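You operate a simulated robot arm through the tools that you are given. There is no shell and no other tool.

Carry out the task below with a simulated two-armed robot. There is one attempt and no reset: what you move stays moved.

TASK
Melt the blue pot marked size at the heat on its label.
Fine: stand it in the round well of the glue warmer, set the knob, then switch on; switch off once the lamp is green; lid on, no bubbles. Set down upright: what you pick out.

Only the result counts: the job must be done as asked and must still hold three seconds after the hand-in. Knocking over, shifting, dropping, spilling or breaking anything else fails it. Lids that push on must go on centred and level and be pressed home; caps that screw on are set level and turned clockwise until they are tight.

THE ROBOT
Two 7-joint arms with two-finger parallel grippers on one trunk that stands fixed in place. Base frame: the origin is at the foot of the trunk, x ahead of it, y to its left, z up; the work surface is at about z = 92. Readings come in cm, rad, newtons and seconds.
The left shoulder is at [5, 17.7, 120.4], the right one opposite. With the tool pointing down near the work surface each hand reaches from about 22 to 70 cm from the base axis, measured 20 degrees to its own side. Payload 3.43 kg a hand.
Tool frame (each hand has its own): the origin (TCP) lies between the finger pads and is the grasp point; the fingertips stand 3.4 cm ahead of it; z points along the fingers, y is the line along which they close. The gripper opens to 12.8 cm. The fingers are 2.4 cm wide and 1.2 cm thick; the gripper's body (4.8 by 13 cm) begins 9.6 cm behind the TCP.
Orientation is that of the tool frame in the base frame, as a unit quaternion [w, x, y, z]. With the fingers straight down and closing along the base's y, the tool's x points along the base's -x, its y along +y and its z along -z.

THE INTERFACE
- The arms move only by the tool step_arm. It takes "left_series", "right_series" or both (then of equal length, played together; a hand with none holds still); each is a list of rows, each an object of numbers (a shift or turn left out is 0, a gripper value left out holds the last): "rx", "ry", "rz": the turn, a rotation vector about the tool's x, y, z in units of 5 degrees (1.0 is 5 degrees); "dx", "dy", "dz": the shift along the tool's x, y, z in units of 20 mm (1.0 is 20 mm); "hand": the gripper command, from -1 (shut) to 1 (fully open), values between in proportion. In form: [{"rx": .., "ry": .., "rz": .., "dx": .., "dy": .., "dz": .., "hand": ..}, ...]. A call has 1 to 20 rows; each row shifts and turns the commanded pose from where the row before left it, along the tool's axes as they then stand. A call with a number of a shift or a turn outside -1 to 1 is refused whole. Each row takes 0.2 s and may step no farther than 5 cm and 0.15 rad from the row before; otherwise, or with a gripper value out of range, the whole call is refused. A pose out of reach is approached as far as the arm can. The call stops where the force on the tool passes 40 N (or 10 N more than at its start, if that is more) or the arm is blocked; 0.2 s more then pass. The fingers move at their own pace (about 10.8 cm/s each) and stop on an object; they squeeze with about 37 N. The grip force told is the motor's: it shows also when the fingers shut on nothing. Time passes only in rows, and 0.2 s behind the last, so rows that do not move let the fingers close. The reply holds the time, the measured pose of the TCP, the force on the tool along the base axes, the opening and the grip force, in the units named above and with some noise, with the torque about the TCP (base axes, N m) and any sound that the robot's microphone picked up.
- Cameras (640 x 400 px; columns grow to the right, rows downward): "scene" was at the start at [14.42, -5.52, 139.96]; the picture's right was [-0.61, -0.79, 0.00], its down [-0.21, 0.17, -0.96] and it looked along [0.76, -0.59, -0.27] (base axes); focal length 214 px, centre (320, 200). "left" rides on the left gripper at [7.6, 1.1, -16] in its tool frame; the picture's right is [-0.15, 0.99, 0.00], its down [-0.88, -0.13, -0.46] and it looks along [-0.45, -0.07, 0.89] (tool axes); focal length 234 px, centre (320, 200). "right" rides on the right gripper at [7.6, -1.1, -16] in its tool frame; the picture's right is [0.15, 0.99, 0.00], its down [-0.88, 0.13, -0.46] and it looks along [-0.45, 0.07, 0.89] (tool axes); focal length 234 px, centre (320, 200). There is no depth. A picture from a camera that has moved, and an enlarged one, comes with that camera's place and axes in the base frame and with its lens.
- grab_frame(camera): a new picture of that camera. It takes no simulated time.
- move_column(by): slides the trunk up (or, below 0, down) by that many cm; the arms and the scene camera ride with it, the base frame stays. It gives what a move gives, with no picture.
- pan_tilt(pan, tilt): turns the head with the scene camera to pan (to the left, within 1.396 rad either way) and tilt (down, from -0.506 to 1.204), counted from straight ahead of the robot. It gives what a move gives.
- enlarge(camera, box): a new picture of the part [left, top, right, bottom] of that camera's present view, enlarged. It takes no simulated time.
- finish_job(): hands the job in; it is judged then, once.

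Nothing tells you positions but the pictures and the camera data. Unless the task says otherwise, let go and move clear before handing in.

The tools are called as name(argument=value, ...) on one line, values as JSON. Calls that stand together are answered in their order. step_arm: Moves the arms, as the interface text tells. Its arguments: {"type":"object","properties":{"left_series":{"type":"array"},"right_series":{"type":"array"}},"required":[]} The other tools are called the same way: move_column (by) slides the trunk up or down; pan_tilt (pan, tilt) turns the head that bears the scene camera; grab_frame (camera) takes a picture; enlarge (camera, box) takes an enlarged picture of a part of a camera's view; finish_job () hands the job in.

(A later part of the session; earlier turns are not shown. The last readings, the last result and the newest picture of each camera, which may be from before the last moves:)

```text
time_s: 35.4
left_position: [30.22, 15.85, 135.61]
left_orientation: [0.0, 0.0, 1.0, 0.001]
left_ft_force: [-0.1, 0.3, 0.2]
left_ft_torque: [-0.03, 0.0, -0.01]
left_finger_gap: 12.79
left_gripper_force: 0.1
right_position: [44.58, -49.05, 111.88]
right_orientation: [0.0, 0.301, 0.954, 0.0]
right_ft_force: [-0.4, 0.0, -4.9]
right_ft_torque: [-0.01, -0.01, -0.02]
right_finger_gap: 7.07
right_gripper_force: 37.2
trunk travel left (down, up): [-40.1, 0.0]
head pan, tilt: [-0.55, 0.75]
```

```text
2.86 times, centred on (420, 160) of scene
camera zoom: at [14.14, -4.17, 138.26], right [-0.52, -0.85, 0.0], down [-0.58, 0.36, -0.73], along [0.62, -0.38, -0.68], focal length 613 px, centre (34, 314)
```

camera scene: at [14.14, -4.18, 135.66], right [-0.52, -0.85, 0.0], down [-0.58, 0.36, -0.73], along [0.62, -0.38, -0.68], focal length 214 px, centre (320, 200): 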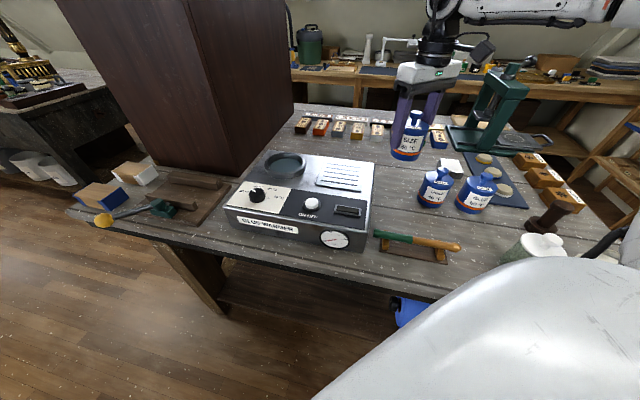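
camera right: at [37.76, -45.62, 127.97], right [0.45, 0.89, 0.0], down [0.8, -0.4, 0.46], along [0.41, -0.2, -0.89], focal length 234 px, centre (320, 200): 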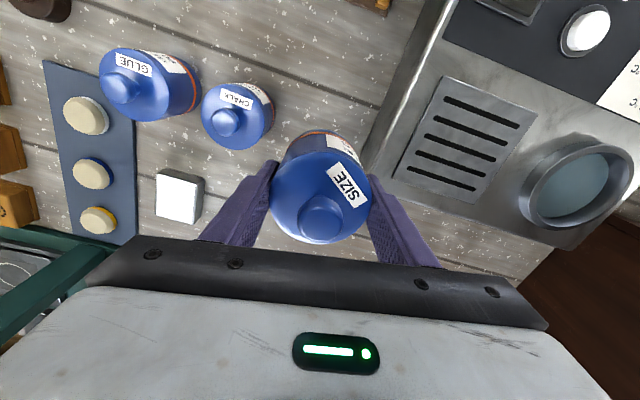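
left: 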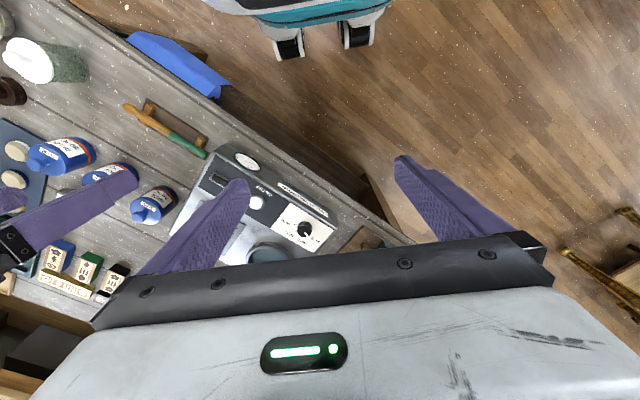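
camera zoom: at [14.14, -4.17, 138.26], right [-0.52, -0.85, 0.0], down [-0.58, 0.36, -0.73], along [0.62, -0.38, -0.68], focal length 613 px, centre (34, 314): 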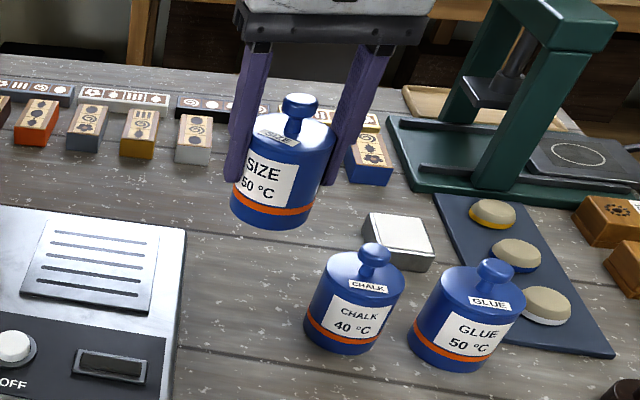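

The path down is clear. I'll lower the pot most of the way.

step_arm(right_series=[{"dz": 0.4}, {"dz": 0.7}, {"dz": 0.7}, {"dz": 0.7}, {"dz": 0.7}, {"dz": 0.7}, {"dz": 0.7}, {"dz": 0.7}, {"dz": 0.7}, {"dz": 0.4}, {"dz": 0.2}, {"dz": 0.1}, {"dz": 0}])

step_arm(right_series=[{"dz": 0.05}, {"dz": 0.05}, {"dz": 0.05}, {"dz": 0}])

enlarge(camera="scene", box=[340, 90, 500, 230])

```text
time_s: 38.2
left_position: [30.2, 15.93, 135.62]
left_orientation: [0.0, 0.001, 1.0, -0.001]
left_ft_force: [-0.4, 0.5, 1.5]
left_ft_torque: [0.02, -0.01, -0.01]
left_finger_gap: 12.8
left_gripper_force: 0.1
right_position: [44.68, -48.9, 98.52]
right_orientation: [0.002, 0.301, 0.954, 0.0]
right_ft_force: [0.4, -4.1, 6.0]
right_ft_torque: [-0.11, 0.28, 0.12]
right_finger_gap: 7.09
right_gripper_force: 37.2
trunk travel left (down, up): [-40.1, 0.0]
head pan, tilt: [-0.55, 0.75]
```

```text
time_s: 39.2
left_position: [29.98, 15.96, 135.55]
left_orientation: [0.001, 0.001, 1.0, -0.001]
left_ft_force: [0.4, -0.2, 0.1]
left_ft_torque: [-0.02, -0.01, 0.0]
left_finger_gap: 12.79
left_gripper_force: 0.0
right_position: [44.79, -49.0, 98.41]
right_orientation: [0.002, 0.301, 0.954, -0.001]
right_ft_force: [0.2, -6.5, 22.4]
right_ft_torque: [-0.22, 0.76, 0.32]
right_finger_gap: 7.1
right_gripper_force: 36.8
trunk travel left (down, up): [-40.1, 0.0]
head pan, tilt: [-0.55, 0.75]
```

```text
2.86 times, centred on (420, 160) of scene
camera zoom: at [13.94, -4.01, 138.31], right [-0.52, -0.85, 0.0], down [-0.58, 0.36, -0.73], along [0.62, -0.38, -0.68], focal length 613 px, centre (34, 314)
```

zoom: 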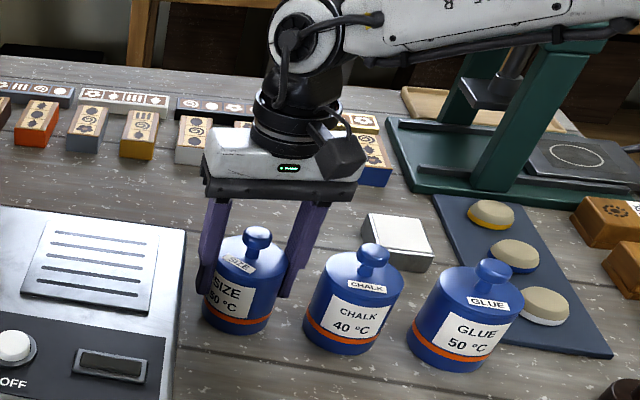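

The pot is on the table, with contact at TCP z ≈ 98.4–98.5. I'll ease the pressure off, then open slightly.

step_arm(right_series=[{"dz": -0.08}, {"dz": -0.04}, {"dz": 0}])

step_arm(right_series=[{"hand": 0.16}, {"hand": 0.2}, {"hand": 0.26}, {"hand": 0.32}, {"dz": 0}])

grab_frame(camera="right")

enlarge(camera="scene", box=[360, 120, 460, 200])

```text
time_s: 40.0
left_position: [30.2, 15.98, 135.55]
left_orientation: [0.0, 0.0, 1.0, 0.0]
left_ft_force: [-0.4, 0.3, 0.5]
left_ft_torque: [-0.01, -0.02, -0.02]
left_finger_gap: 12.79
left_gripper_force: 0.0
right_position: [44.79, -49.04, 98.35]
right_orientation: [0.002, 0.301, 0.954, 0.001]
right_ft_force: [6.7, -4.9, 12.8]
right_ft_torque: [-0.76, -0.2, 0.21]
right_finger_gap: 7.07
right_gripper_force: 37.7
trunk travel left (down, up): [-40.1, 0.0]
head pan, tilt: [-0.55, 0.75]
```

```text
time_s: 41.2
left_position: [30.05, 15.83, 135.61]
left_orientation: [0.001, -0.001, 1.0, 0.0]
left_ft_force: [0.3, 0.2, 0.2]
left_ft_torque: [0.02, -0.02, 0.01]
left_finger_gap: 12.81
left_gripper_force: 0.0
right_position: [44.69, -48.98, 98.35]
right_orientation: [0.0, 0.301, 0.954, -0.001]
right_ft_force: [-0.7, -0.7, 0.1]
right_ft_torque: [-0.01, -0.03, 0.0]
right_finger_gap: 8.43
right_gripper_force: 0.0
trunk travel left (down, up): [-40.1, 0.0]
head pan, tilt: [-0.55, 0.75]
```

```text
taken
camera right: at [37.8, -45.57, 114.33], right [0.45, 0.89, 0.0], down [0.8, -0.4, 0.46], along [0.41, -0.2, -0.89], focal length 234 px, centre (320, 200)
```

right: 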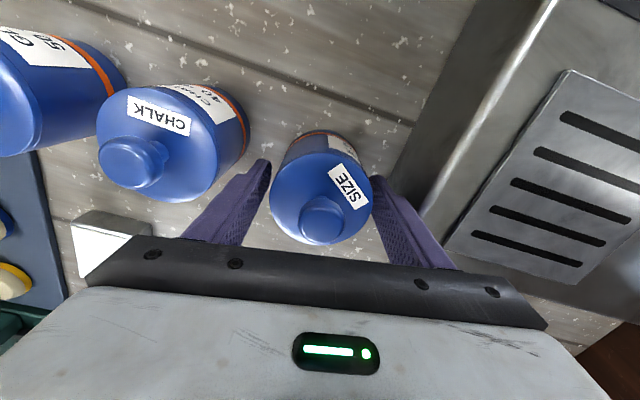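

```text
5.00 times, centred on (410, 160) of scene
camera zoom: at [14.11, -4.13, 138.27], right [-0.52, -0.85, 0.0], down [-0.58, 0.36, -0.73], along [0.62, -0.38, -0.68], focal length 1072 px, centre (-130, 400)
```

zoom: 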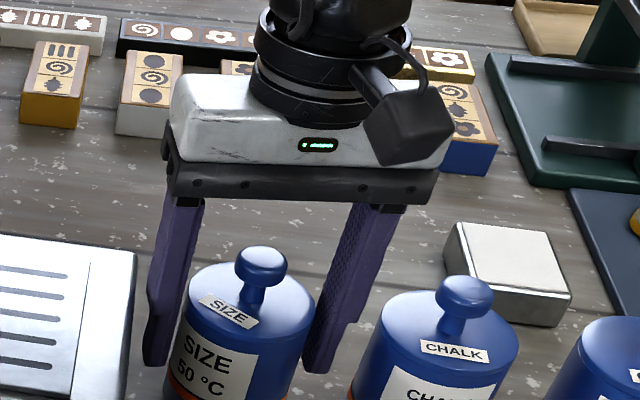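

The pot stands upright and free between the fingers. I'll lean the hand back in place about the TCP, watching the force.

step_arm(right_series=[{"ry": -0.5}, {"ry": -0.7}, {"ry": -0.8}, {"ry": -0.8}, {"ry": 0}])

grab_frame(camera="right")

```text
time_s: 42.4
left_position: [30.06, 15.85, 135.59]
left_orientation: [0.0, 0.0, 1.0, 0.0]
left_ft_force: [0.2, 1.0, -0.5]
left_ft_torque: [-0.01, 0.01, -0.01]
left_finger_gap: 12.81
left_gripper_force: 0.1
right_position: [44.71, -49.15, 98.52]
right_orientation: [0.117, 0.299, 0.946, -0.037]
right_ft_force: [-0.2, -0.3, -0.3]
right_ft_torque: [0.01, 0.01, 0.01]
right_finger_gap: 8.45
right_gripper_force: 0.1
trunk travel left (down, up): [-40.1, 0.0]
head pan, tilt: [-0.55, 0.75]
```

```text
taken
camera right: at [34.84, -43.52, 112.15], right [0.45, 0.89, -0.03], down [0.68, -0.32, 0.66], along [0.57, -0.32, -0.75], focal length 234 px, centre (320, 200)
```

right: 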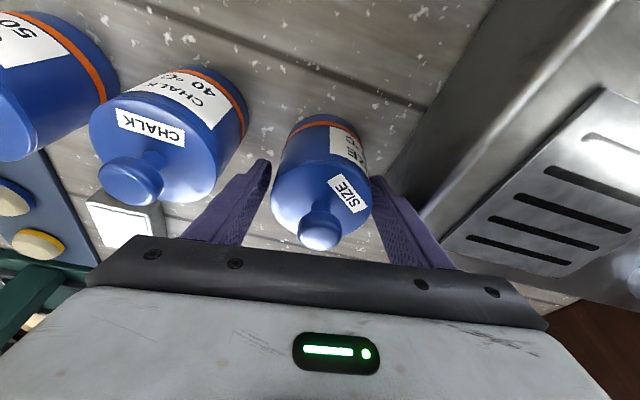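

The lean works without contact. I'll continue to about 30°.

step_arm(right_series=[{"ry": -0.8}, {"ry": -0.8}, {"ry": -0.8}, {"ry": -0.8}, {"ry": 0}])

grab_frame(camera="right")

enlarge(camera="scene", box=[340, 90, 500, 230])

```text
time_s: 43.6
left_position: [30.07, 15.81, 135.63]
left_orientation: [0.001, 0.0, 1.0, 0.0]
left_ft_force: [-0.2, -0.2, 0.4]
left_ft_torque: [-0.05, -0.01, 0.0]
left_finger_gap: 12.79
left_gripper_force: 0.0
right_position: [44.57, -48.93, 98.46]
right_orientation: [0.248, 0.29, 0.921, -0.076]
right_ft_force: [-0.5, -0.4, -0.9]
right_ft_torque: [-0.03, -0.02, 0.0]
right_finger_gap: 8.43
right_gripper_force: 0.0
trunk travel left (down, up): [-40.1, 0.0]
head pan, tilt: [-0.55, 0.75]
```

```text
taken
camera right: at [32.08, -41.57, 108.48], right [0.46, 0.88, -0.07], down [0.51, -0.2, 0.84], along [0.72, -0.42, -0.54], focal length 234 px, centre (320, 200)
```

right: 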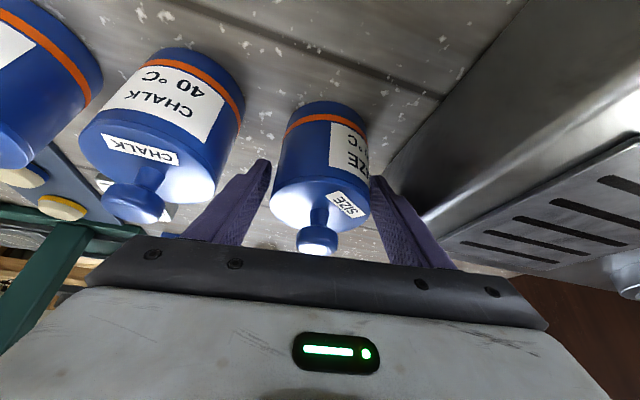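

```text
2.86 times, centred on (420, 160) of scene
camera zoom: at [14.11, -4.13, 138.26], right [-0.52, -0.85, 0.0], down [-0.58, 0.36, -0.73], along [0.62, -0.38, -0.68], focal length 613 px, centre (34, 314)
```

zoom: 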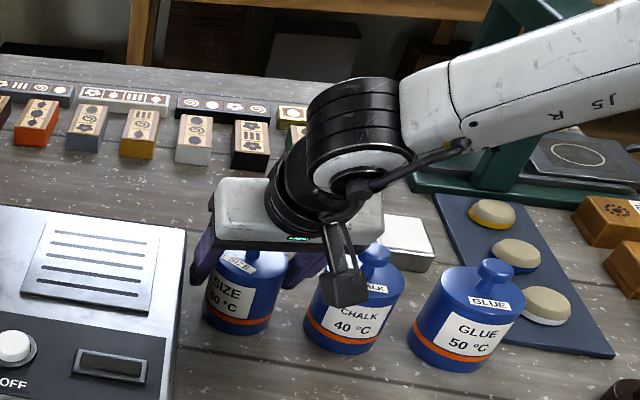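

The hand is tilted 30° around the pot. I'll close, then lift straight up along the base z-axis.

step_arm(right_series=[{"hand": 0.2}, {"hand": 0.12}, {"hand": -1}, {"hand": -1}, {"hand": -1}])

step_arm(right_series=[{"dx": -0.05, "dz": -0.0866}, {"dx": -0.15, "dz": -0.26}, {"dx": -0.3, "dz": -0.52}, {"dx": -0.3, "dz": -0.52}, {"dx": -0.3, "dz": -0.52}, {"dx": 0}])

grab_frame(camera="right")

enlarge(camera="scene", box=[340, 90, 500, 230])

```text
time_s: 44.8
left_position: [30.0, 15.93, 135.5]
left_orientation: [0.0, 0.0, 1.0, 0.001]
left_ft_force: [0.9, 0.1, 0.2]
left_ft_torque: [-0.03, 0.01, -0.04]
left_finger_gap: 12.81
left_gripper_force: 0.1
right_position: [44.68, -48.99, 98.55]
right_orientation: [0.246, 0.291, 0.921, -0.078]
right_ft_force: [1.9, 2.1, 0.0]
right_ft_torque: [-0.03, 0.02, 0.01]
right_finger_gap: 7.05
right_gripper_force: 37.3
trunk travel left (down, up): [-40.1, 0.0]
head pan, tilt: [-0.55, 0.75]
```

```text
time_s: 46.2
left_position: [30.07, 15.87, 135.66]
left_orientation: [0.001, 0.0, 1.0, -0.001]
left_ft_force: [-1.1, -0.1, -0.3]
left_ft_torque: [0.0, -0.01, -0.01]
left_finger_gap: 12.81
left_gripper_force: 0.0
right_position: [44.71, -49.11, 102.85]
right_orientation: [0.245, 0.291, 0.922, -0.078]
right_ft_force: [-0.7, 0.6, -4.4]
right_ft_torque: [0.01, 0.0, -0.01]
right_finger_gap: 7.04
right_gripper_force: 37.2
trunk travel left (down, up): [-40.1, 0.0]
head pan, tilt: [-0.55, 0.75]
```

```text
taken
camera right: at [32.19, -41.74, 112.94], right [0.46, 0.88, -0.07], down [0.51, -0.2, 0.83], along [0.72, -0.42, -0.55], focal length 234 px, centre (320, 200)
```

right: 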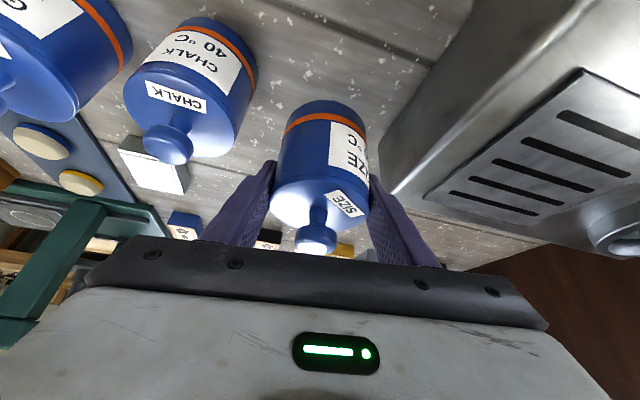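

```text
2.86 times, centred on (420, 160) of scene
camera zoom: at [14.15, -4.18, 138.25], right [-0.52, -0.85, 0.0], down [-0.58, 0.36, -0.73], along [0.62, -0.38, -0.68], focal length 613 px, centre (34, 314)
```

zoom: 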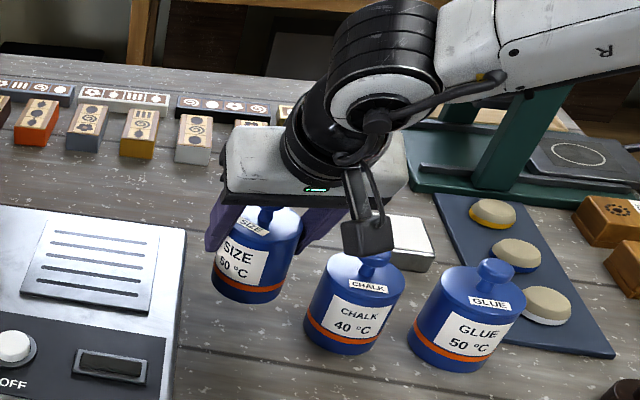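

The pot is upright in the tilted grip. I'll lift it higher and carry it toward the well.

step_arm(right_series=[{"dx": -0.3, "dz": -0.52}, {"dx": -0.4, "dz": -0.69}, {"dx": -0.4, "dz": -0.69}, {"dx": -0.4, "dz": -0.69}, {"dx": -0.4, "dz": -0.69}, {"dx": -0.3, "dz": -0.52}, {"dx": 0}])

step_arm(right_series=[{"dy": 0.4}, {"dy": 0.8}, {"dy": 0.9}, {"dy": 0.9}, {"dy": 0.9}, {"dy": 0.9}, {"dy": 0.9}, {"dy": 0.9}, {"dy": 0.9}, {"dy": 0.9}, {"dy": 0.9}, {"dy": 0.9}, {"dy": 0.9}, {"dy": 0.9}, {"dy": 0.9}, {"dy": 0.9}, {"dy": 0.9}, {"dy": 0.8}, {"dy": 0.4}, {"dy": 0}])

grab_frame(camera="right")

enlarge(camera="scene", box=[200, 100, 400, 240])

```text
time_s: 47.8
left_position: [30.21, 15.9, 135.54]
left_orientation: [0.0, 0.0, 1.0, -0.001]
left_ft_force: [0.2, 0.1, -0.7]
left_ft_torque: [0.04, 0.05, 0.02]
left_finger_gap: 12.82
left_gripper_force: 0.0
right_position: [44.84, -48.96, 111.64]
right_orientation: [0.247, 0.291, 0.921, -0.078]
right_ft_force: [-0.4, 0.1, -4.2]
right_ft_torque: [-0.01, 0.0, -0.04]
right_finger_gap: 7.01
right_gripper_force: 36.9
trunk travel left (down, up): [-40.1, 0.0]
head pan, tilt: [-0.55, 0.75]
```

```text
time_s: 52.0
left_position: [30.12, 15.84, 135.59]
left_orientation: [0.0, 0.0, 1.0, 0.0]
left_ft_force: [0.5, 0.6, 0.3]
left_ft_torque: [0.0, 0.01, -0.01]
left_finger_gap: 12.82
left_gripper_force: 0.1
right_position: [60.99, -25.06, 111.63]
right_orientation: [0.247, 0.29, 0.921, -0.077]
right_ft_force: [0.3, 0.3, -4.9]
right_ft_torque: [0.03, -0.01, 0.0]
right_finger_gap: 7.02
right_gripper_force: 37.4
right hand out of reach, approached as far as the arm can: row 17, 18, 19
trunk travel left (down, up): [-40.1, 0.0]
head pan, tilt: [-0.55, 0.75]
```

```text
taken
camera right: at [48.41, -17.69, 121.71], right [0.46, 0.88, -0.07], down [0.51, -0.2, 0.83], along [0.72, -0.42, -0.55], focal length 234 px, centre (320, 200)
```

right: 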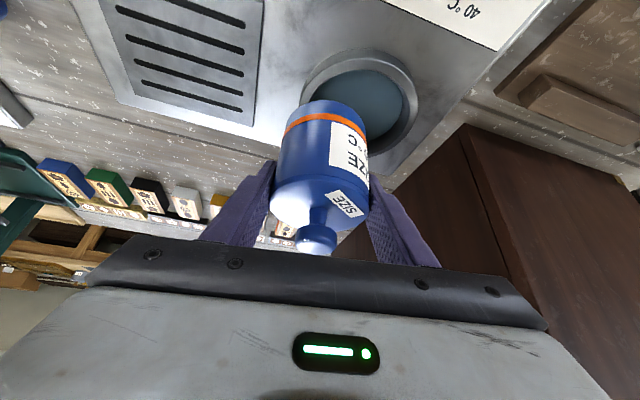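

```text
2.86 times, centred on (300, 170) of scene
camera zoom: at [14.15, -4.15, 138.26], right [-0.52, -0.85, 0.0], down [-0.58, 0.36, -0.73], along [0.62, -0.38, -0.68], focal length 613 px, centre (377, 286)
```

zoom: 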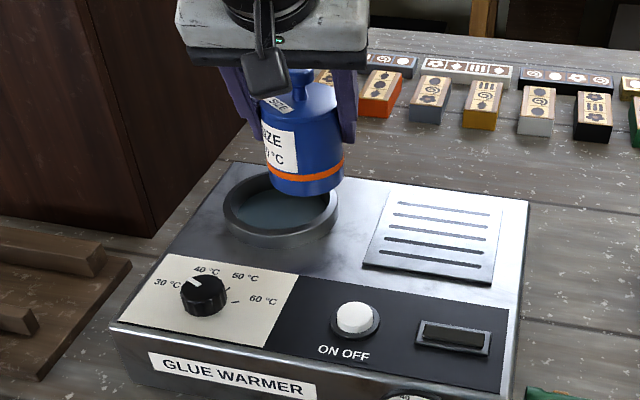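

The tilted hand got to (61, -25), still about 3 cm short. I'll yaw the hand back toward the robot about the pot's axis and retry.

step_arm(right_series=[{"rx": -0.25, "rz": -0.433}, {"rx": -0.4, "rz": -0.693}, {"rx": -0.4, "rz": -0.693}, {"rx": -0.4, "rz": -0.693}, {"rx": -0.25, "rz": -0.433}, {"dy": 0}])

```text
time_s: 53.4
left_position: [30.23, 15.92, 135.55]
left_orientation: [0.0, 0.0, 1.0, 0.0]
left_ft_force: [-0.6, 0.5, -0.6]
left_ft_torque: [-0.03, -0.01, 0.02]
left_finger_gap: 12.81
left_gripper_force: 0.0
right_position: [61.06, -25.22, 111.79]
right_orientation: [0.256, 0.151, 0.954, -0.04]
right_ft_force: [-0.5, -0.4, -5.0]
right_ft_torque: [0.05, -0.02, -0.01]
right_finger_gap: 7.03
right_gripper_force: 37.6
trunk travel left (down, up): [-40.1, 0.0]
head pan, tilt: [-0.55, 0.75]
```

step_arm(right_series=[{"dx": -0.08, "dy": 0.26, "dz": 0.046}, {"dx": -0.1, "dy": 0.32, "dz": 0.058}, {"dx": -0.1, "dy": 0.32, "dz": 0.058}, {"dx": -0.1, "dy": 0.32, "dz": 0.058}, {"dx": -0.1, "dy": 0.32, "dz": 0.058}, {"dx": 0}])

grab_frame(camera="right")

grab_frame(camera="scene")

```text
time_s: 54.8
left_position: [30.2, 15.99, 135.72]
left_orientation: [0.0, 0.0, 1.0, 0.0]
left_ft_force: [0.3, -1.4, 0.5]
left_ft_torque: [-0.01, 0.03, -0.01]
left_finger_gap: 12.77
left_gripper_force: 0.1
right_position: [62.98, -22.42, 111.76]
right_orientation: [0.256, 0.151, 0.954, -0.04]
right_ft_force: [0.6, -0.7, -5.2]
right_ft_torque: [0.0, -0.01, 0.03]
right_finger_gap: 7.02
right_gripper_force: 37.5
trunk travel left (down, up): [-40.1, 0.0]
head pan, tilt: [-0.55, 0.75]
```

```text
taken
camera right: at [48.78, -19.0, 121.79], right [0.19, 0.98, -0.07], down [0.55, -0.04, 0.84], along [0.82, -0.19, -0.55], focal length 234 px, centre (320, 200)
```

right: 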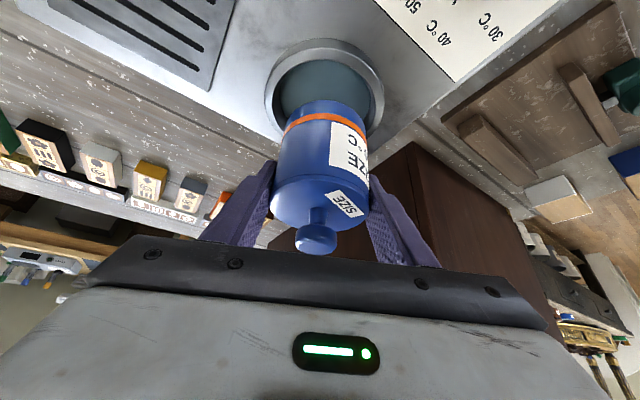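

```text
taken
camera scene: at [14.15, -4.15, 138.26], right [-0.52, -0.85, 0.0], down [-0.58, 0.36, -0.73], along [0.62, -0.38, -0.68], focal length 214 px, centre (320, 200)
```

scene: 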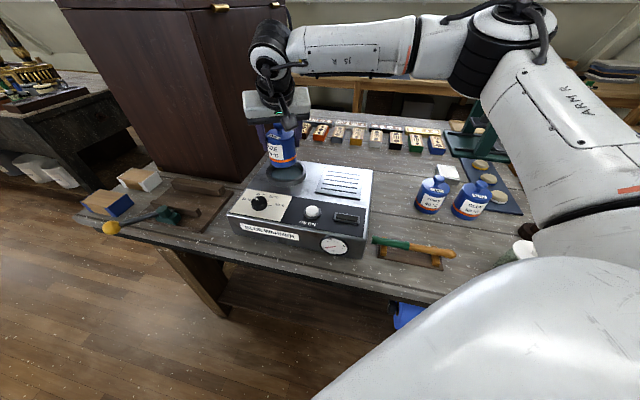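

The pot is now over the well. I'll check the alignment in both views.

enlarge(camera="right", box=[250, 20, 400, 150])

enlarge(camera="scene", box=[235, 90, 335, 200])

```text
3.08 times, centred on (325, 85) of right
camera zoom: at [48.78, -19.0, 121.79], right [0.19, 0.98, -0.07], down [0.55, -0.04, 0.84], along [0.82, -0.19, -0.55], focal length 720 px, centre (305, 554)
```

zoom: 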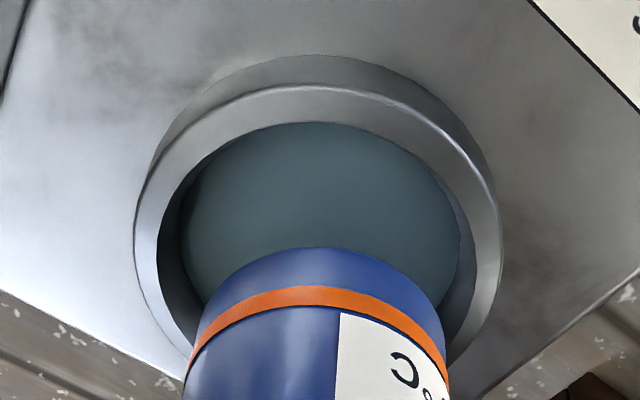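

```text
3.64 times, centred on (285, 145) of scene
camera zoom: at [14.15, -4.15, 138.26], right [-0.52, -0.85, 0.0], down [-0.58, 0.36, -0.73], along [0.62, -0.38, -0.68], focal length 780 px, centre (447, 400)
```

zoom: 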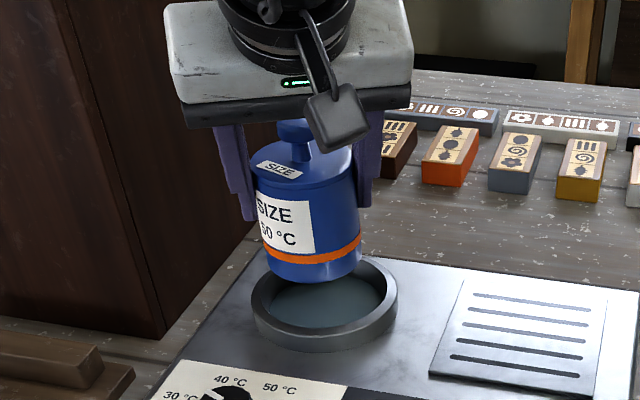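

The alignment is good to about 2 mm, against roughly 1.5 cm of clearance. I'll lower the pot, slowly near the floor of the well.

step_arm(right_series=[{"dx": 0.1, "dz": 0.173, "dy": -0.08}, {"dx": 0.2, "dz": 0.346}, {"dx": 0.2, "dz": 0.346}, {"dx": 0.2, "dz": 0.346}, {"dx": 0.2, "dz": 0.346}, {"dx": 0.1, "dz": 0.173}, {"dx": 0.06, "dz": 0.104}, {"dx": 0}])

enlarge(camera="right", box=[250, 20, 400, 150])

enlarge(camera="scene", box=[235, 90, 335, 200])

```text
time_s: 56.6
left_position: [30.13, 16.01, 135.6]
left_orientation: [0.0, 0.0, 1.0, 0.0]
left_ft_force: [0.2, 0.8, 0.3]
left_ft_torque: [0.01, 0.03, 0.01]
left_finger_gap: 12.82
left_gripper_force: 0.1
right_position: [62.96, -22.83, 107.65]
right_orientation: [0.256, 0.151, 0.954, -0.039]
right_ft_force: [1.2, 0.7, -4.8]
right_ft_torque: [0.01, 0.0, 0.02]
right_finger_gap: 7.02
right_gripper_force: 37.4
trunk travel left (down, up): [-40.1, 0.0]
head pan, tilt: [-0.55, 0.75]
```

```text
3.08 times, centred on (325, 85) of right
camera zoom: at [48.67, -19.45, 117.62], right [0.18, 0.98, -0.07], down [0.55, -0.04, 0.84], along [0.82, -0.19, -0.54], focal length 720 px, centre (305, 554)
```

zoom: 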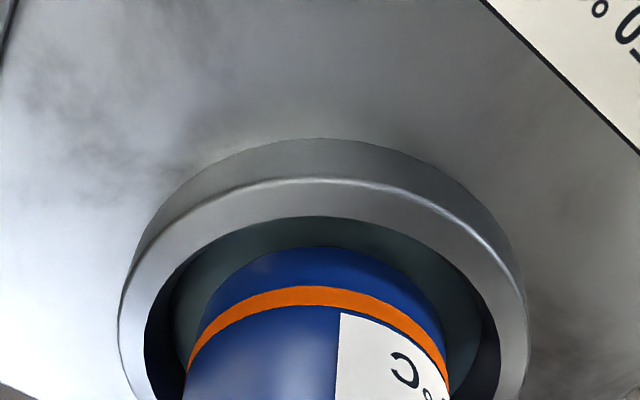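

```text
3.64 times, centred on (285, 145) of scene
camera zoom: at [14.16, -4.15, 138.26], right [-0.52, -0.85, 0.0], down [-0.58, 0.36, -0.73], along [0.62, -0.38, -0.68], focal length 780 px, centre (447, 400)
```

zoom: 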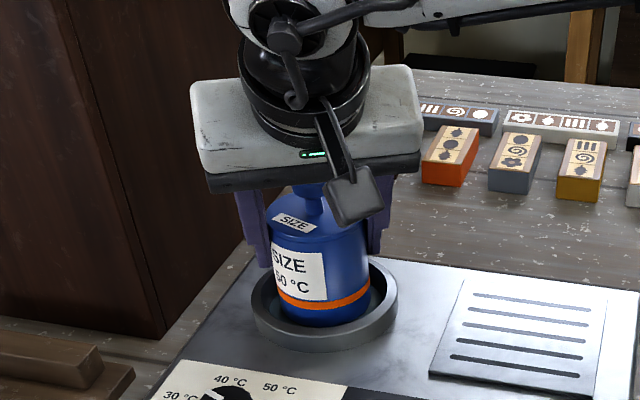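

The pot is centred inside the rim. I'll lower it in small steps until it touches the floor.

step_arm(right_series=[{"dx": 0.0375, "dz": 0.065}, {"dx": 0.0375, "dz": 0.065}, {"dx": 0.0375, "dz": 0.065}, {"dx": 0.0375, "dz": 0.065}, {"dx": 0.0375, "dz": 0.065}, {"dx": 0.0375, "dz": 0.065}, {"dx": 0}])

```text
time_s: 58.2
left_position: [30.0, 16.02, 135.55]
left_orientation: [0.0, 0.001, 1.0, -0.001]
left_ft_force: [-0.5, 0.0, -0.5]
left_ft_torque: [-0.01, -0.03, -0.04]
left_finger_gap: 12.82
left_gripper_force: 0.1
right_position: [62.67, -23.03, 107.01]
right_orientation: [0.26, 0.152, 0.953, -0.039]
right_ft_force: [2.3, -2.3, 16.3]
right_ft_torque: [-0.09, 0.39, 0.01]
right_finger_gap: 7.02
right_gripper_force: 36.9
right hand out of reach, approached as far as the arm can: row 4
trunk travel left (down, up): [-40.1, 0.0]
head pan, tilt: [-0.55, 0.75]
```

Contact at TCP z ≈ 107. I'll check the seating visually before letting go.

step_arm(right_series=[{"dx": -0.02, "dz": -0.035}, {"dx": -0.02, "dz": -0.035}, {"dx": 0}])

enlarge(camera="right", box=[230, 40, 420, 260])

enlarge(camera="scene", box=[255, 130, 325, 200])

```text
time_s: 59.0
left_position: [29.88, 15.98, 135.68]
left_orientation: [0.001, 0.0, 1.0, 0.0]
left_ft_force: [0.4, 0.0, 0.8]
left_ft_torque: [0.03, 0.02, -0.03]
left_finger_gap: 12.81
left_gripper_force: 0.0
right_position: [62.7, -23.03, 107.04]
right_orientation: [0.259, 0.152, 0.953, -0.041]
right_ft_force: [9.3, -3.7, 18.9]
right_ft_torque: [-0.04, 0.13, 0.04]
right_finger_gap: 7.03
right_gripper_force: 36.5
trunk travel left (down, up): [-40.1, 0.0]
head pan, tilt: [-0.55, 0.75]
```

```text
1.82 times, centred on (325, 150) of right
camera zoom: at [48.44, -19.5, 117.0], right [0.19, 0.98, -0.07], down [0.54, -0.04, 0.84], along [0.82, -0.2, -0.54], focal length 426 px, centre (311, 291)
```

zoom: 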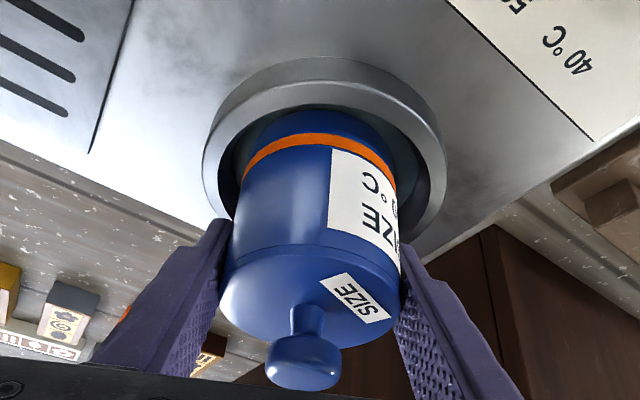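

```text
5.71 times, centred on (290, 165) of scene
camera zoom: at [14.01, -4.09, 138.29], right [-0.52, -0.85, 0.0], down [-0.58, 0.36, -0.73], along [0.62, -0.38, -0.68], focal length 1226 px, centre (491, 400)
```

zoom: 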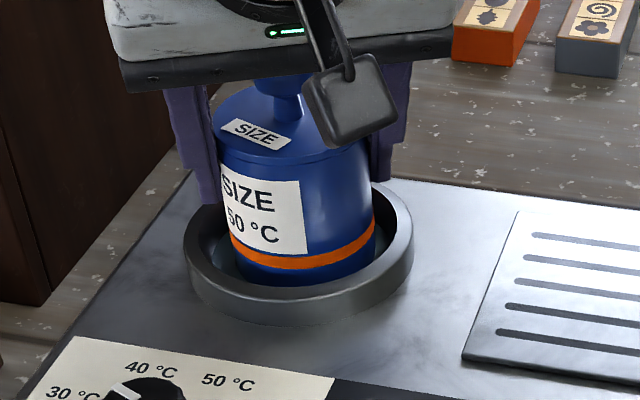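

It's inside the well and level. I'll relieve a bit more pressure and then open the fingers gradually.

step_arm(right_series=[{"dx": -0.025, "dz": -0.043}, {"dx": -0.025, "dz": -0.043}, {"dx": 0}])

```text
time_s: 59.8
left_position: [30.04, 15.9, 135.52]
left_orientation: [0.0, 0.0, 1.0, 0.0]
left_ft_force: [0.4, 0.4, 0.7]
left_ft_torque: [0.0, -0.04, 0.0]
left_finger_gap: 12.82
left_gripper_force: 0.0
right_position: [62.47, -22.93, 107.04]
right_orientation: [0.256, 0.151, 0.954, -0.041]
right_ft_force: [4.8, -2.5, 10.8]
right_ft_torque: [-0.02, -0.4, -0.06]
right_finger_gap: 7.01
right_gripper_force: 36.8
trunk travel left (down, up): [-40.1, 0.0]
head pan, tilt: [-0.55, 0.75]
```

step_arm(right_series=[{"dx": -0.02, "dz": -0.035}, {"dx": -0.02, "dz": -0.035}, {"dx": 0}])

step_arm(right_series=[{"hand": 0.13}, {"hand": 0.16}, {"hand": 0.2}, {"hand": 0.26}, {"hand": 0.32}, {"hand": 0.4}, {"dz": 0}])

enlarge(camera="right", box=[230, 40, 420, 260])

enlarge(camera="scene", box=[255, 130, 325, 200])

```text
time_s: 60.6
left_position: [30.09, 15.98, 135.58]
left_orientation: [0.001, 0.0, 1.0, 0.0]
left_ft_force: [-0.4, 0.1, 0.3]
left_ft_torque: [0.0, 0.02, 0.01]
left_finger_gap: 12.8
left_gripper_force: 0.0
right_position: [62.57, -22.93, 106.86]
right_orientation: [0.253, 0.151, 0.955, -0.041]
right_ft_force: [-0.8, -1.3, -1.6]
right_ft_torque: [-0.01, -0.03, -0.03]
right_finger_gap: 7.01
right_gripper_force: 37.2
trunk travel left (down, up): [-40.1, 0.0]
head pan, tilt: [-0.55, 0.75]
```

```text
time_s: 62.2
left_position: [30.19, 15.86, 135.53]
left_orientation: [-0.001, 0.0, 1.0, 0.0]
left_ft_force: [-1.0, 0.5, -0.3]
left_ft_torque: [-0.02, -0.04, 0.01]
left_finger_gap: 12.8
left_gripper_force: 0.0
right_position: [62.59, -22.97, 107.3]
right_orientation: [0.256, 0.152, 0.954, -0.041]
right_ft_force: [0.1, -1.5, -0.7]
right_ft_torque: [0.05, 0.0, 0.0]
right_finger_gap: 8.94
right_gripper_force: 0.0
trunk travel left (down, up): [-40.1, 0.0]
head pan, tilt: [-0.55, 0.75]
```

```text
1.82 times, centred on (325, 150) of right
camera zoom: at [48.46, -19.44, 117.29], right [0.19, 0.98, -0.07], down [0.55, -0.04, 0.84], along [0.82, -0.2, -0.55], focal length 426 px, centre (311, 291)
```

zoom: 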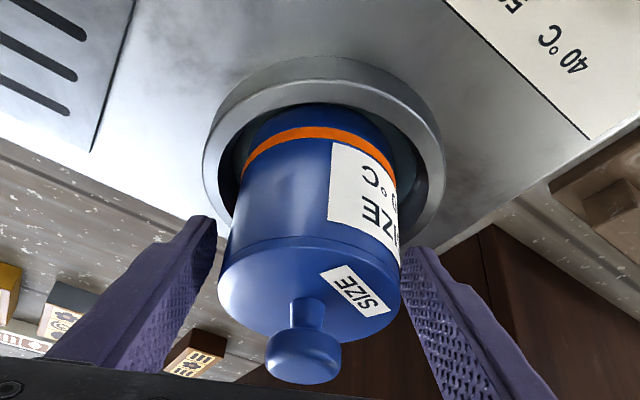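

```text
5.71 times, centred on (290, 165) of scene
camera zoom: at [14.11, -4.13, 138.27], right [-0.52, -0.85, 0.0], down [-0.58, 0.36, -0.73], along [0.62, -0.38, -0.68], focal length 1226 px, centre (491, 400)
```

zoom: 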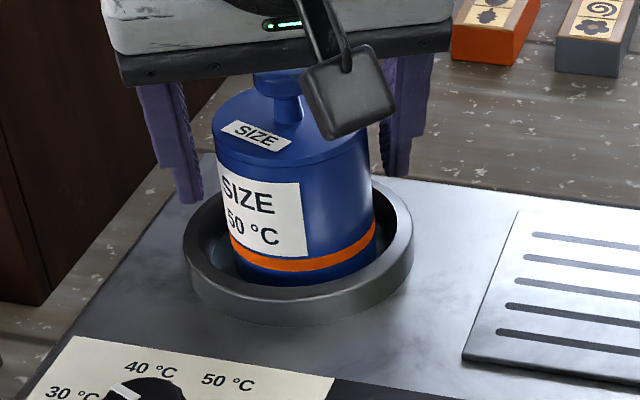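

The pot stands freely in the well. I'll withdraw the hand along its own axis.

step_arm(right_series=[{"hand": 0.5}, {"dz": -0.3}, {"dz": -0.5}, {"dz": -0.7}, {"dz": -0.8}, {"dz": -0.8}, {"dz": -0.8}, {"dz": -0.8}, {"dz": -0.8}, {"dz": -0.8}, {"dz": -0.8}, {"dz": 0}])

grab_frame(camera="right")

grab_frame(camera="scene")

enlarge(camera="scene", box=[220, 120, 380, 260])

```text
time_s: 64.8
left_position: [30.09, 15.88, 135.58]
left_orientation: [0.0, 0.0, 1.0, 0.0]
left_ft_force: [-0.7, -0.2, -0.2]
left_ft_torque: [0.01, -0.02, 0.02]
left_finger_gap: 12.81
left_gripper_force: 0.1
right_position: [55.82, -20.52, 119.49]
right_orientation: [0.255, 0.151, 0.954, -0.041]
right_ft_force: [-0.2, 1.3, 0.6]
right_ft_torque: [0.0, 0.03, -0.04]
right_finger_gap: 9.62
right_gripper_force: 0.0
trunk travel left (down, up): [-40.1, 0.0]
head pan, tilt: [-0.55, 0.75]
```

```text
taken
camera right: at [41.55, -17.14, 129.54], right [0.19, 0.98, -0.07], down [0.55, -0.04, 0.83], along [0.81, -0.19, -0.55], focal length 234 px, centre (320, 200)
```

right: 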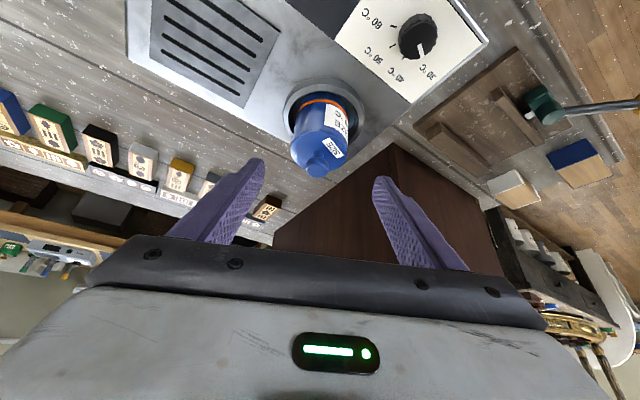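

```text
taken
camera scene: at [14.12, -4.14, 138.26], right [-0.52, -0.85, 0.0], down [-0.58, 0.36, -0.73], along [0.62, -0.38, -0.68], focal length 214 px, centre (320, 200)
```

scene: 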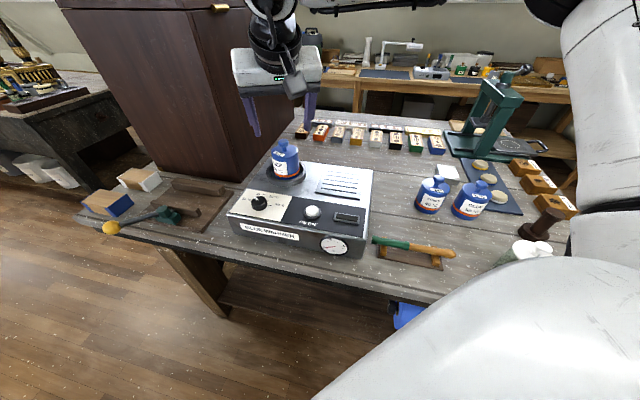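

```text
2.86 times, centred on (300, 190) of scene
camera zoom: at [14.12, -4.14, 138.26], right [-0.52, -0.85, 0.0], down [-0.58, 0.36, -0.73], along [0.62, -0.38, -0.68], focal length 613 px, centre (377, 229)
```

zoom: 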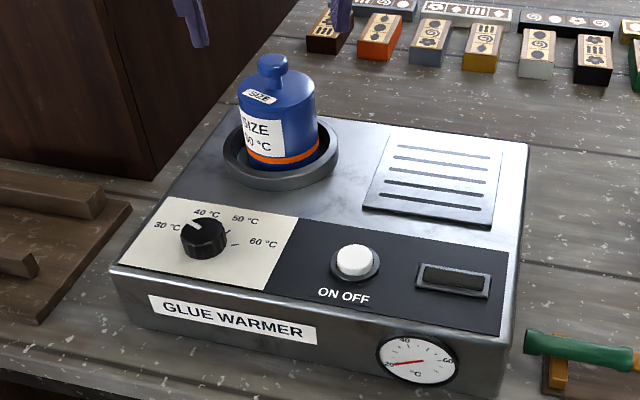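

The pot is seated in the well. Next comes the knob: I'll move back over it and bring the hand upright.

step_arm(right_series=[{"dx": 0.7625, "dz": -0.44, "dy": 0.765}, {"dx": 0.7625, "dz": -0.44, "dy": 0.765}, {"dx": 0.7625, "dz": -0.44, "dy": 0.765}, {"dx": 0.7625, "dz": -0.44, "dy": 0.765}, {"ry": 1}, {"ry": 1}, {"ry": 1}, {"ry": 1}, {"ry": 1}, {"ry": 0.95}, {"ry": 0}])

step_arm(right_series=[{"rz": -1}, {"rz": -1}, {"rz": -1}, {"rz": -0.6}, {"rz": 0}])

grab_frame(camera="right")

```text
time_s: 67.2
left_position: [30.19, 15.85, 135.59]
left_orientation: [0.001, 0.0, 1.0, 0.001]
left_ft_force: [0.2, -0.1, 0.6]
left_ft_torque: [-0.01, 0.02, -0.03]
left_finger_gap: 12.8
left_gripper_force: 0.1
right_position: [52.18, -20.81, 121.06]
right_orientation: [0.044, 0.159, 0.986, -0.005]
right_ft_force: [-0.4, -0.1, -0.4]
right_ft_torque: [0.02, -0.01, 0.0]
right_finger_gap: 9.61
right_gripper_force: 0.1
right hand out of reach, approached as far as the arm can: row 3, 4, 6, 7, 8, 9, 10
trunk travel left (down, up): [-40.1, 0.0]
head pan, tilt: [-0.55, 0.75]
```

```text
time_s: 68.4
left_position: [30.05, 15.92, 135.63]
left_orientation: [0.0, 0.0, 1.0, 0.0]
left_ft_force: [-0.2, 0.2, -0.3]
left_ft_torque: [0.0, 0.02, 0.0]
left_finger_gap: 12.8
left_gripper_force: 0.0
right_position: [52.26, -20.87, 120.96]
right_orientation: [0.042, 0.003, 0.999, -0.013]
right_ft_force: [0.6, 0.9, -1.0]
right_ft_torque: [0.03, -0.02, -0.02]
right_finger_gap: 9.61
right_gripper_force: 0.1
trunk travel left (down, up): [-40.1, 0.0]
head pan, tilt: [-0.55, 0.75]
```

```text
taken
camera right: at [43.29, -21.54, 136.29], right [-0.14, 0.99, -0.04], down [0.84, 0.14, 0.52], along [0.52, 0.04, -0.85], focal length 234 px, centre (320, 200)
```

right: 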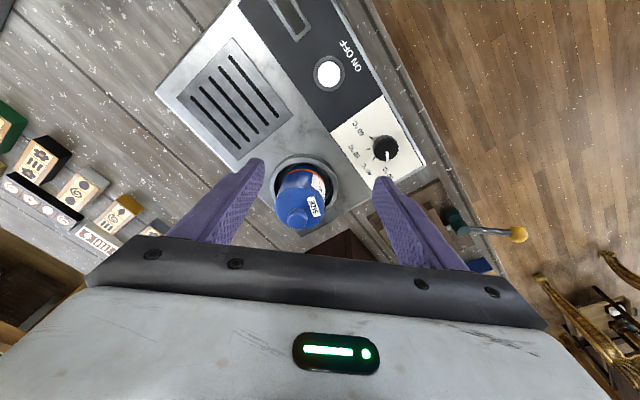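

The reach is odd up high. I'll level the hand, go lower, and then move sideways to the knob.

step_arm(right_series=[{"dz": 0.7}, {"dz": 0.7}, {"dz": 0.7}, {"dz": 0.7}, {"ry": 0.5, "rx": -0.15}, {"ry": 0.46, "rx": -0.15}, {"dx": 0}])

```text
time_s: 70.0
left_position: [30.12, 15.87, 135.63]
left_orientation: [0.0, 0.0, 1.0, -0.001]
left_ft_force: [0.3, -0.3, 0.1]
left_ft_torque: [-0.01, 0.0, 0.0]
left_finger_gap: 12.79
left_gripper_force: 0.1
right_position: [52.72, -21.01, 115.4]
right_orientation: [0.0, 0.003, 1.0, 0.001]
right_ft_force: [0.2, 0.4, 0.4]
right_ft_torque: [-0.02, 0.04, 0.04]
right_finger_gap: 9.6
right_gripper_force: 0.0
trunk travel left (down, up): [-40.1, 0.0]
head pan, tilt: [-0.55, 0.75]
```

step_arm(right_series=[{"dx": -0.057, "dy": 0.693}, {"dx": -0.057, "dy": 0.693}, {"dx": -0.057, "dy": 0.693}, {"dx": -0.057, "dy": 0.693}, {"dx": -0.057, "dy": 0.693}, {"dx": -0.057, "dy": 0.693}, {"dx": -0.057, "dy": 0.693}, {"dx": 0}])

grab_frame(camera="right")

enlarge(camera="scene", box=[200, 90, 400, 250])

```text
time_s: 71.8
left_position: [30.18, 16.0, 135.62]
left_orientation: [0.0, 0.0, 1.0, 0.0]
left_ft_force: [0.2, -1.2, -0.4]
left_ft_torque: [0.02, 0.01, 0.01]
left_finger_gap: 12.82
left_gripper_force: 0.0
right_position: [48.63, -16.33, 114.21]
right_orientation: [0.001, 0.003, 1.0, 0.002]
right_ft_force: [0.1, 0.3, -0.1]
right_ft_torque: [-0.02, 0.01, -0.01]
right_finger_gap: 9.62
right_gripper_force: 0.1
right hand out of reach, approached as far as the arm can: row 1, 2, 3, 4, 5, 6, 7
trunk travel left (down, up): [-40.1, 0.0]
head pan, tilt: [-0.55, 0.75]
```

```text
taken
camera right: at [41.08, -17.45, 130.17], right [-0.14, 0.99, 0.0], down [0.88, 0.12, 0.46], along [0.45, 0.07, -0.89], focal length 234 px, centre (320, 200)
```

right: 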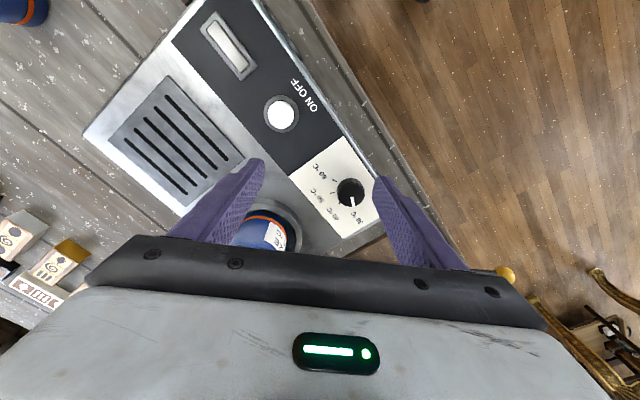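

```text
2.50 times, centred on (300, 170) of scene
camera zoom: at [14.11, -4.13, 138.26], right [-0.52, -0.85, 0.0], down [-0.58, 0.36, -0.73], along [0.62, -0.38, -0.68], focal length 536 px, centre (370, 275)
```

zoom: 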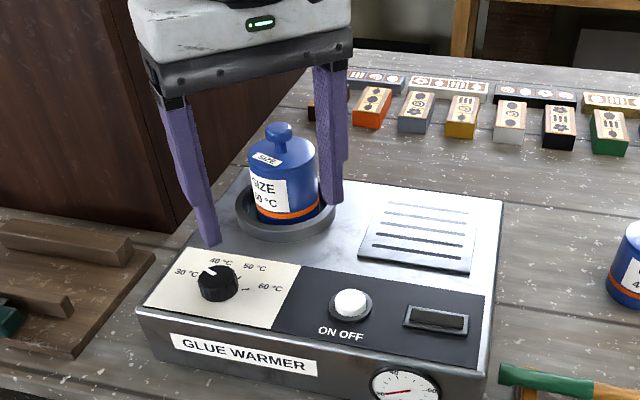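

The arm slides along its reach limit here. Lower heights may give more reach, so I'll test by going down to z ≈ 108 before moving toward the knob.

step_arm(right_series=[{"dz": 0.6}, {"dz": 0.6}, {"dz": 0.6}, {"dz": 0.6}, {"dz": 0.6}, {"dy": 0.5}, {"dy": 0.5}, {"dy": 0}])

```text
time_s: 73.6
left_position: [30.18, 15.86, 135.58]
left_orientation: [-0.001, 0.0, 1.0, 0.001]
left_ft_force: [0.5, -0.2, 0.1]
left_ft_torque: [0.01, 0.01, -0.01]
left_finger_gap: 12.79
left_gripper_force: 0.1
right_position: [47.88, -15.19, 108.49]
right_orientation: [0.001, 0.003, 1.0, 0.001]
right_ft_force: [0.4, -0.1, 0.0]
right_ft_torque: [-0.02, 0.01, 0.02]
right_finger_gap: 9.62
right_gripper_force: 0.1
right hand out of reach, approached as far as the arm can: row 6, 7
trunk travel left (down, up): [-40.1, 0.0]
head pan, tilt: [-0.55, 0.75]
```

The limit behaves like a vertical plane for the wrist, so leaning the hand back lets the TCP go farther. I'll raise a little, lean 25° and test the yaw range.

step_arm(right_series=[{"dz": -0.8}, {"dz": -0.8}, {"ry": -1}, {"ry": -1}, {"ry": -1}, {"ry": -1}, {"ry": -1}, {"dx": 0}])

step_arm(right_series=[{"rx": -0.42, "rz": -0.906}, {"rx": -0.42, "rz": -0.906}, {"rx": -0.42, "rz": -0.906}, {"rx": -0.42, "rz": -0.906}, {"dx": 0}])

```text
time_s: 75.4
left_position: [30.07, 15.9, 135.73]
left_orientation: [0.0, 0.0, 1.0, 0.0]
left_ft_force: [1.1, 0.3, 0.3]
left_ft_torque: [0.03, 0.0, 0.0]
left_finger_gap: 12.83
left_gripper_force: 0.0
right_position: [48.06, -15.22, 111.57]
right_orientation: [0.217, 0.003, 0.976, 0.0]
right_ft_force: [0.4, 0.0, -0.3]
right_ft_torque: [-0.03, 0.0, -0.02]
right_finger_gap: 9.6
right_gripper_force: 0.0
trunk travel left (down, up): [-40.1, 0.0]
head pan, tilt: [-0.55, 0.75]
```

```text
time_s: 76.6
left_position: [30.07, 15.91, 135.66]
left_orientation: [0.0, 0.0, 1.0, 0.0]
left_ft_force: [0.2, -0.6, 0.1]
left_ft_torque: [0.0, 0.01, 0.0]
left_finger_gap: 12.81
left_gripper_force: 0.0
right_position: [48.01, -15.29, 111.55]
right_orientation: [0.215, -0.167, 0.962, 0.038]
right_ft_force: [-0.7, -0.3, 0.4]
right_ft_torque: [-0.03, 0.01, -0.01]
right_finger_gap: 9.57
right_gripper_force: 0.1
trunk travel left (down, up): [-40.1, 0.0]
head pan, tilt: [-0.55, 0.75]
```

Yaw -20° works here. I'll probe further counterclockwise to learn how much turning range there is.

step_arm(right_series=[{"rx": -0.42, "rz": -0.906}, {"rx": -0.42, "rz": -0.906}, {"rx": -0.42, "rz": -0.906}, {"rx": -0.42, "rz": -0.906}, {"rx": -0.42, "rz": -0.906}, {"rx": -0.42, "rz": -0.906}, {"dx": 0}])

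grab_frame(camera="right")

grab_frame(camera="scene")

```text
time_s: 78.2
left_position: [30.09, 15.99, 135.49]
left_orientation: [0.0, 0.0, 1.0, -0.001]
left_ft_force: [0.3, -0.1, 0.4]
left_ft_torque: [-0.02, 0.01, -0.01]
left_finger_gap: 12.8
left_gripper_force: 0.1
right_position: [48.05, -15.11, 111.7]
right_orientation: [0.197, -0.41, 0.886, 0.09]
right_ft_force: [0.2, -0.5, 0.2]
right_ft_torque: [-0.03, -0.03, -0.02]
right_finger_gap: 9.58
right_gripper_force: 0.0
trunk travel left (down, up): [-40.1, 0.0]
head pan, tilt: [-0.55, 0.75]
```

```text
taken
camera right: at [39.99, -26.22, 122.96], right [-0.84, 0.54, -0.06], down [0.29, 0.55, 0.79], along [0.46, 0.64, -0.62], focal length 234 px, centre (320, 200)
```

right: 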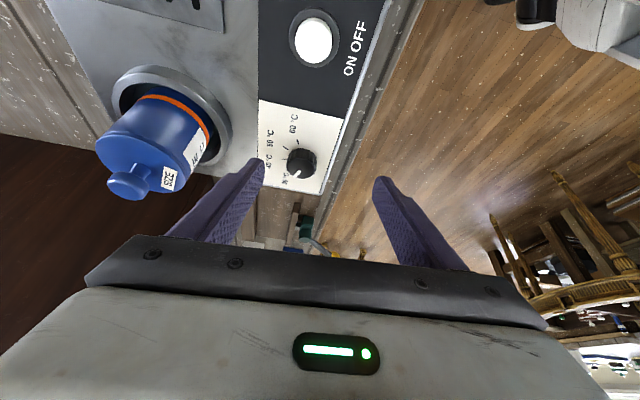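

```text
taken
camera scene: at [14.04, -4.03, 138.28], right [-0.52, -0.85, 0.0], down [-0.58, 0.36, -0.73], along [0.62, -0.38, -0.68], focal length 214 px, centre (320, 200)
```

scene: 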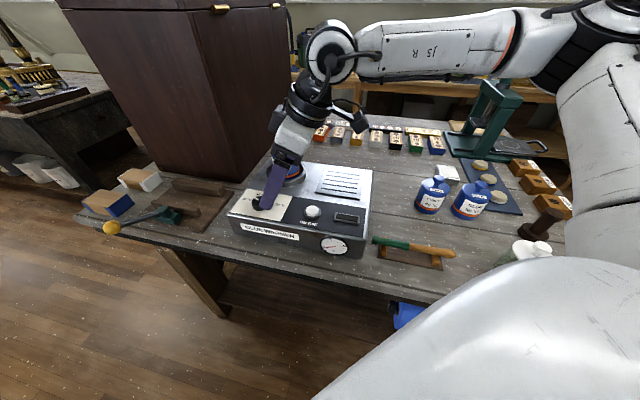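

Yaw reaches at least -50° while leaned, so the knob can be turned in one or two grips. I'll locate the knob more exactly from here.

enlarge(camera="right", box=[250, 90, 350, 200])

```text
3.64 times, centred on (300, 145) of right
camera zoom: at [39.99, -26.22, 122.96], right [-0.84, 0.54, -0.06], down [0.29, 0.55, 0.79], along [0.46, 0.64, -0.62], focal length 852 px, centre (393, 400)
```

zoom: 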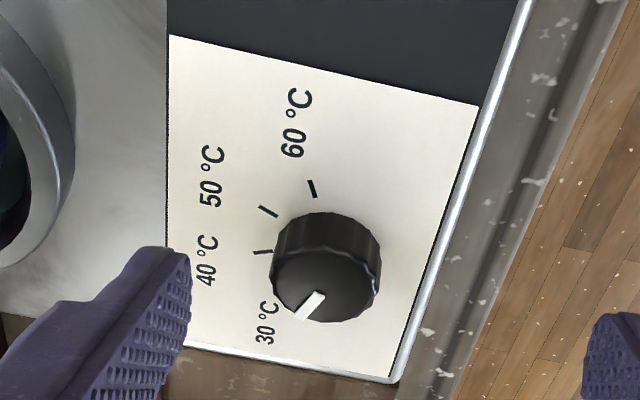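

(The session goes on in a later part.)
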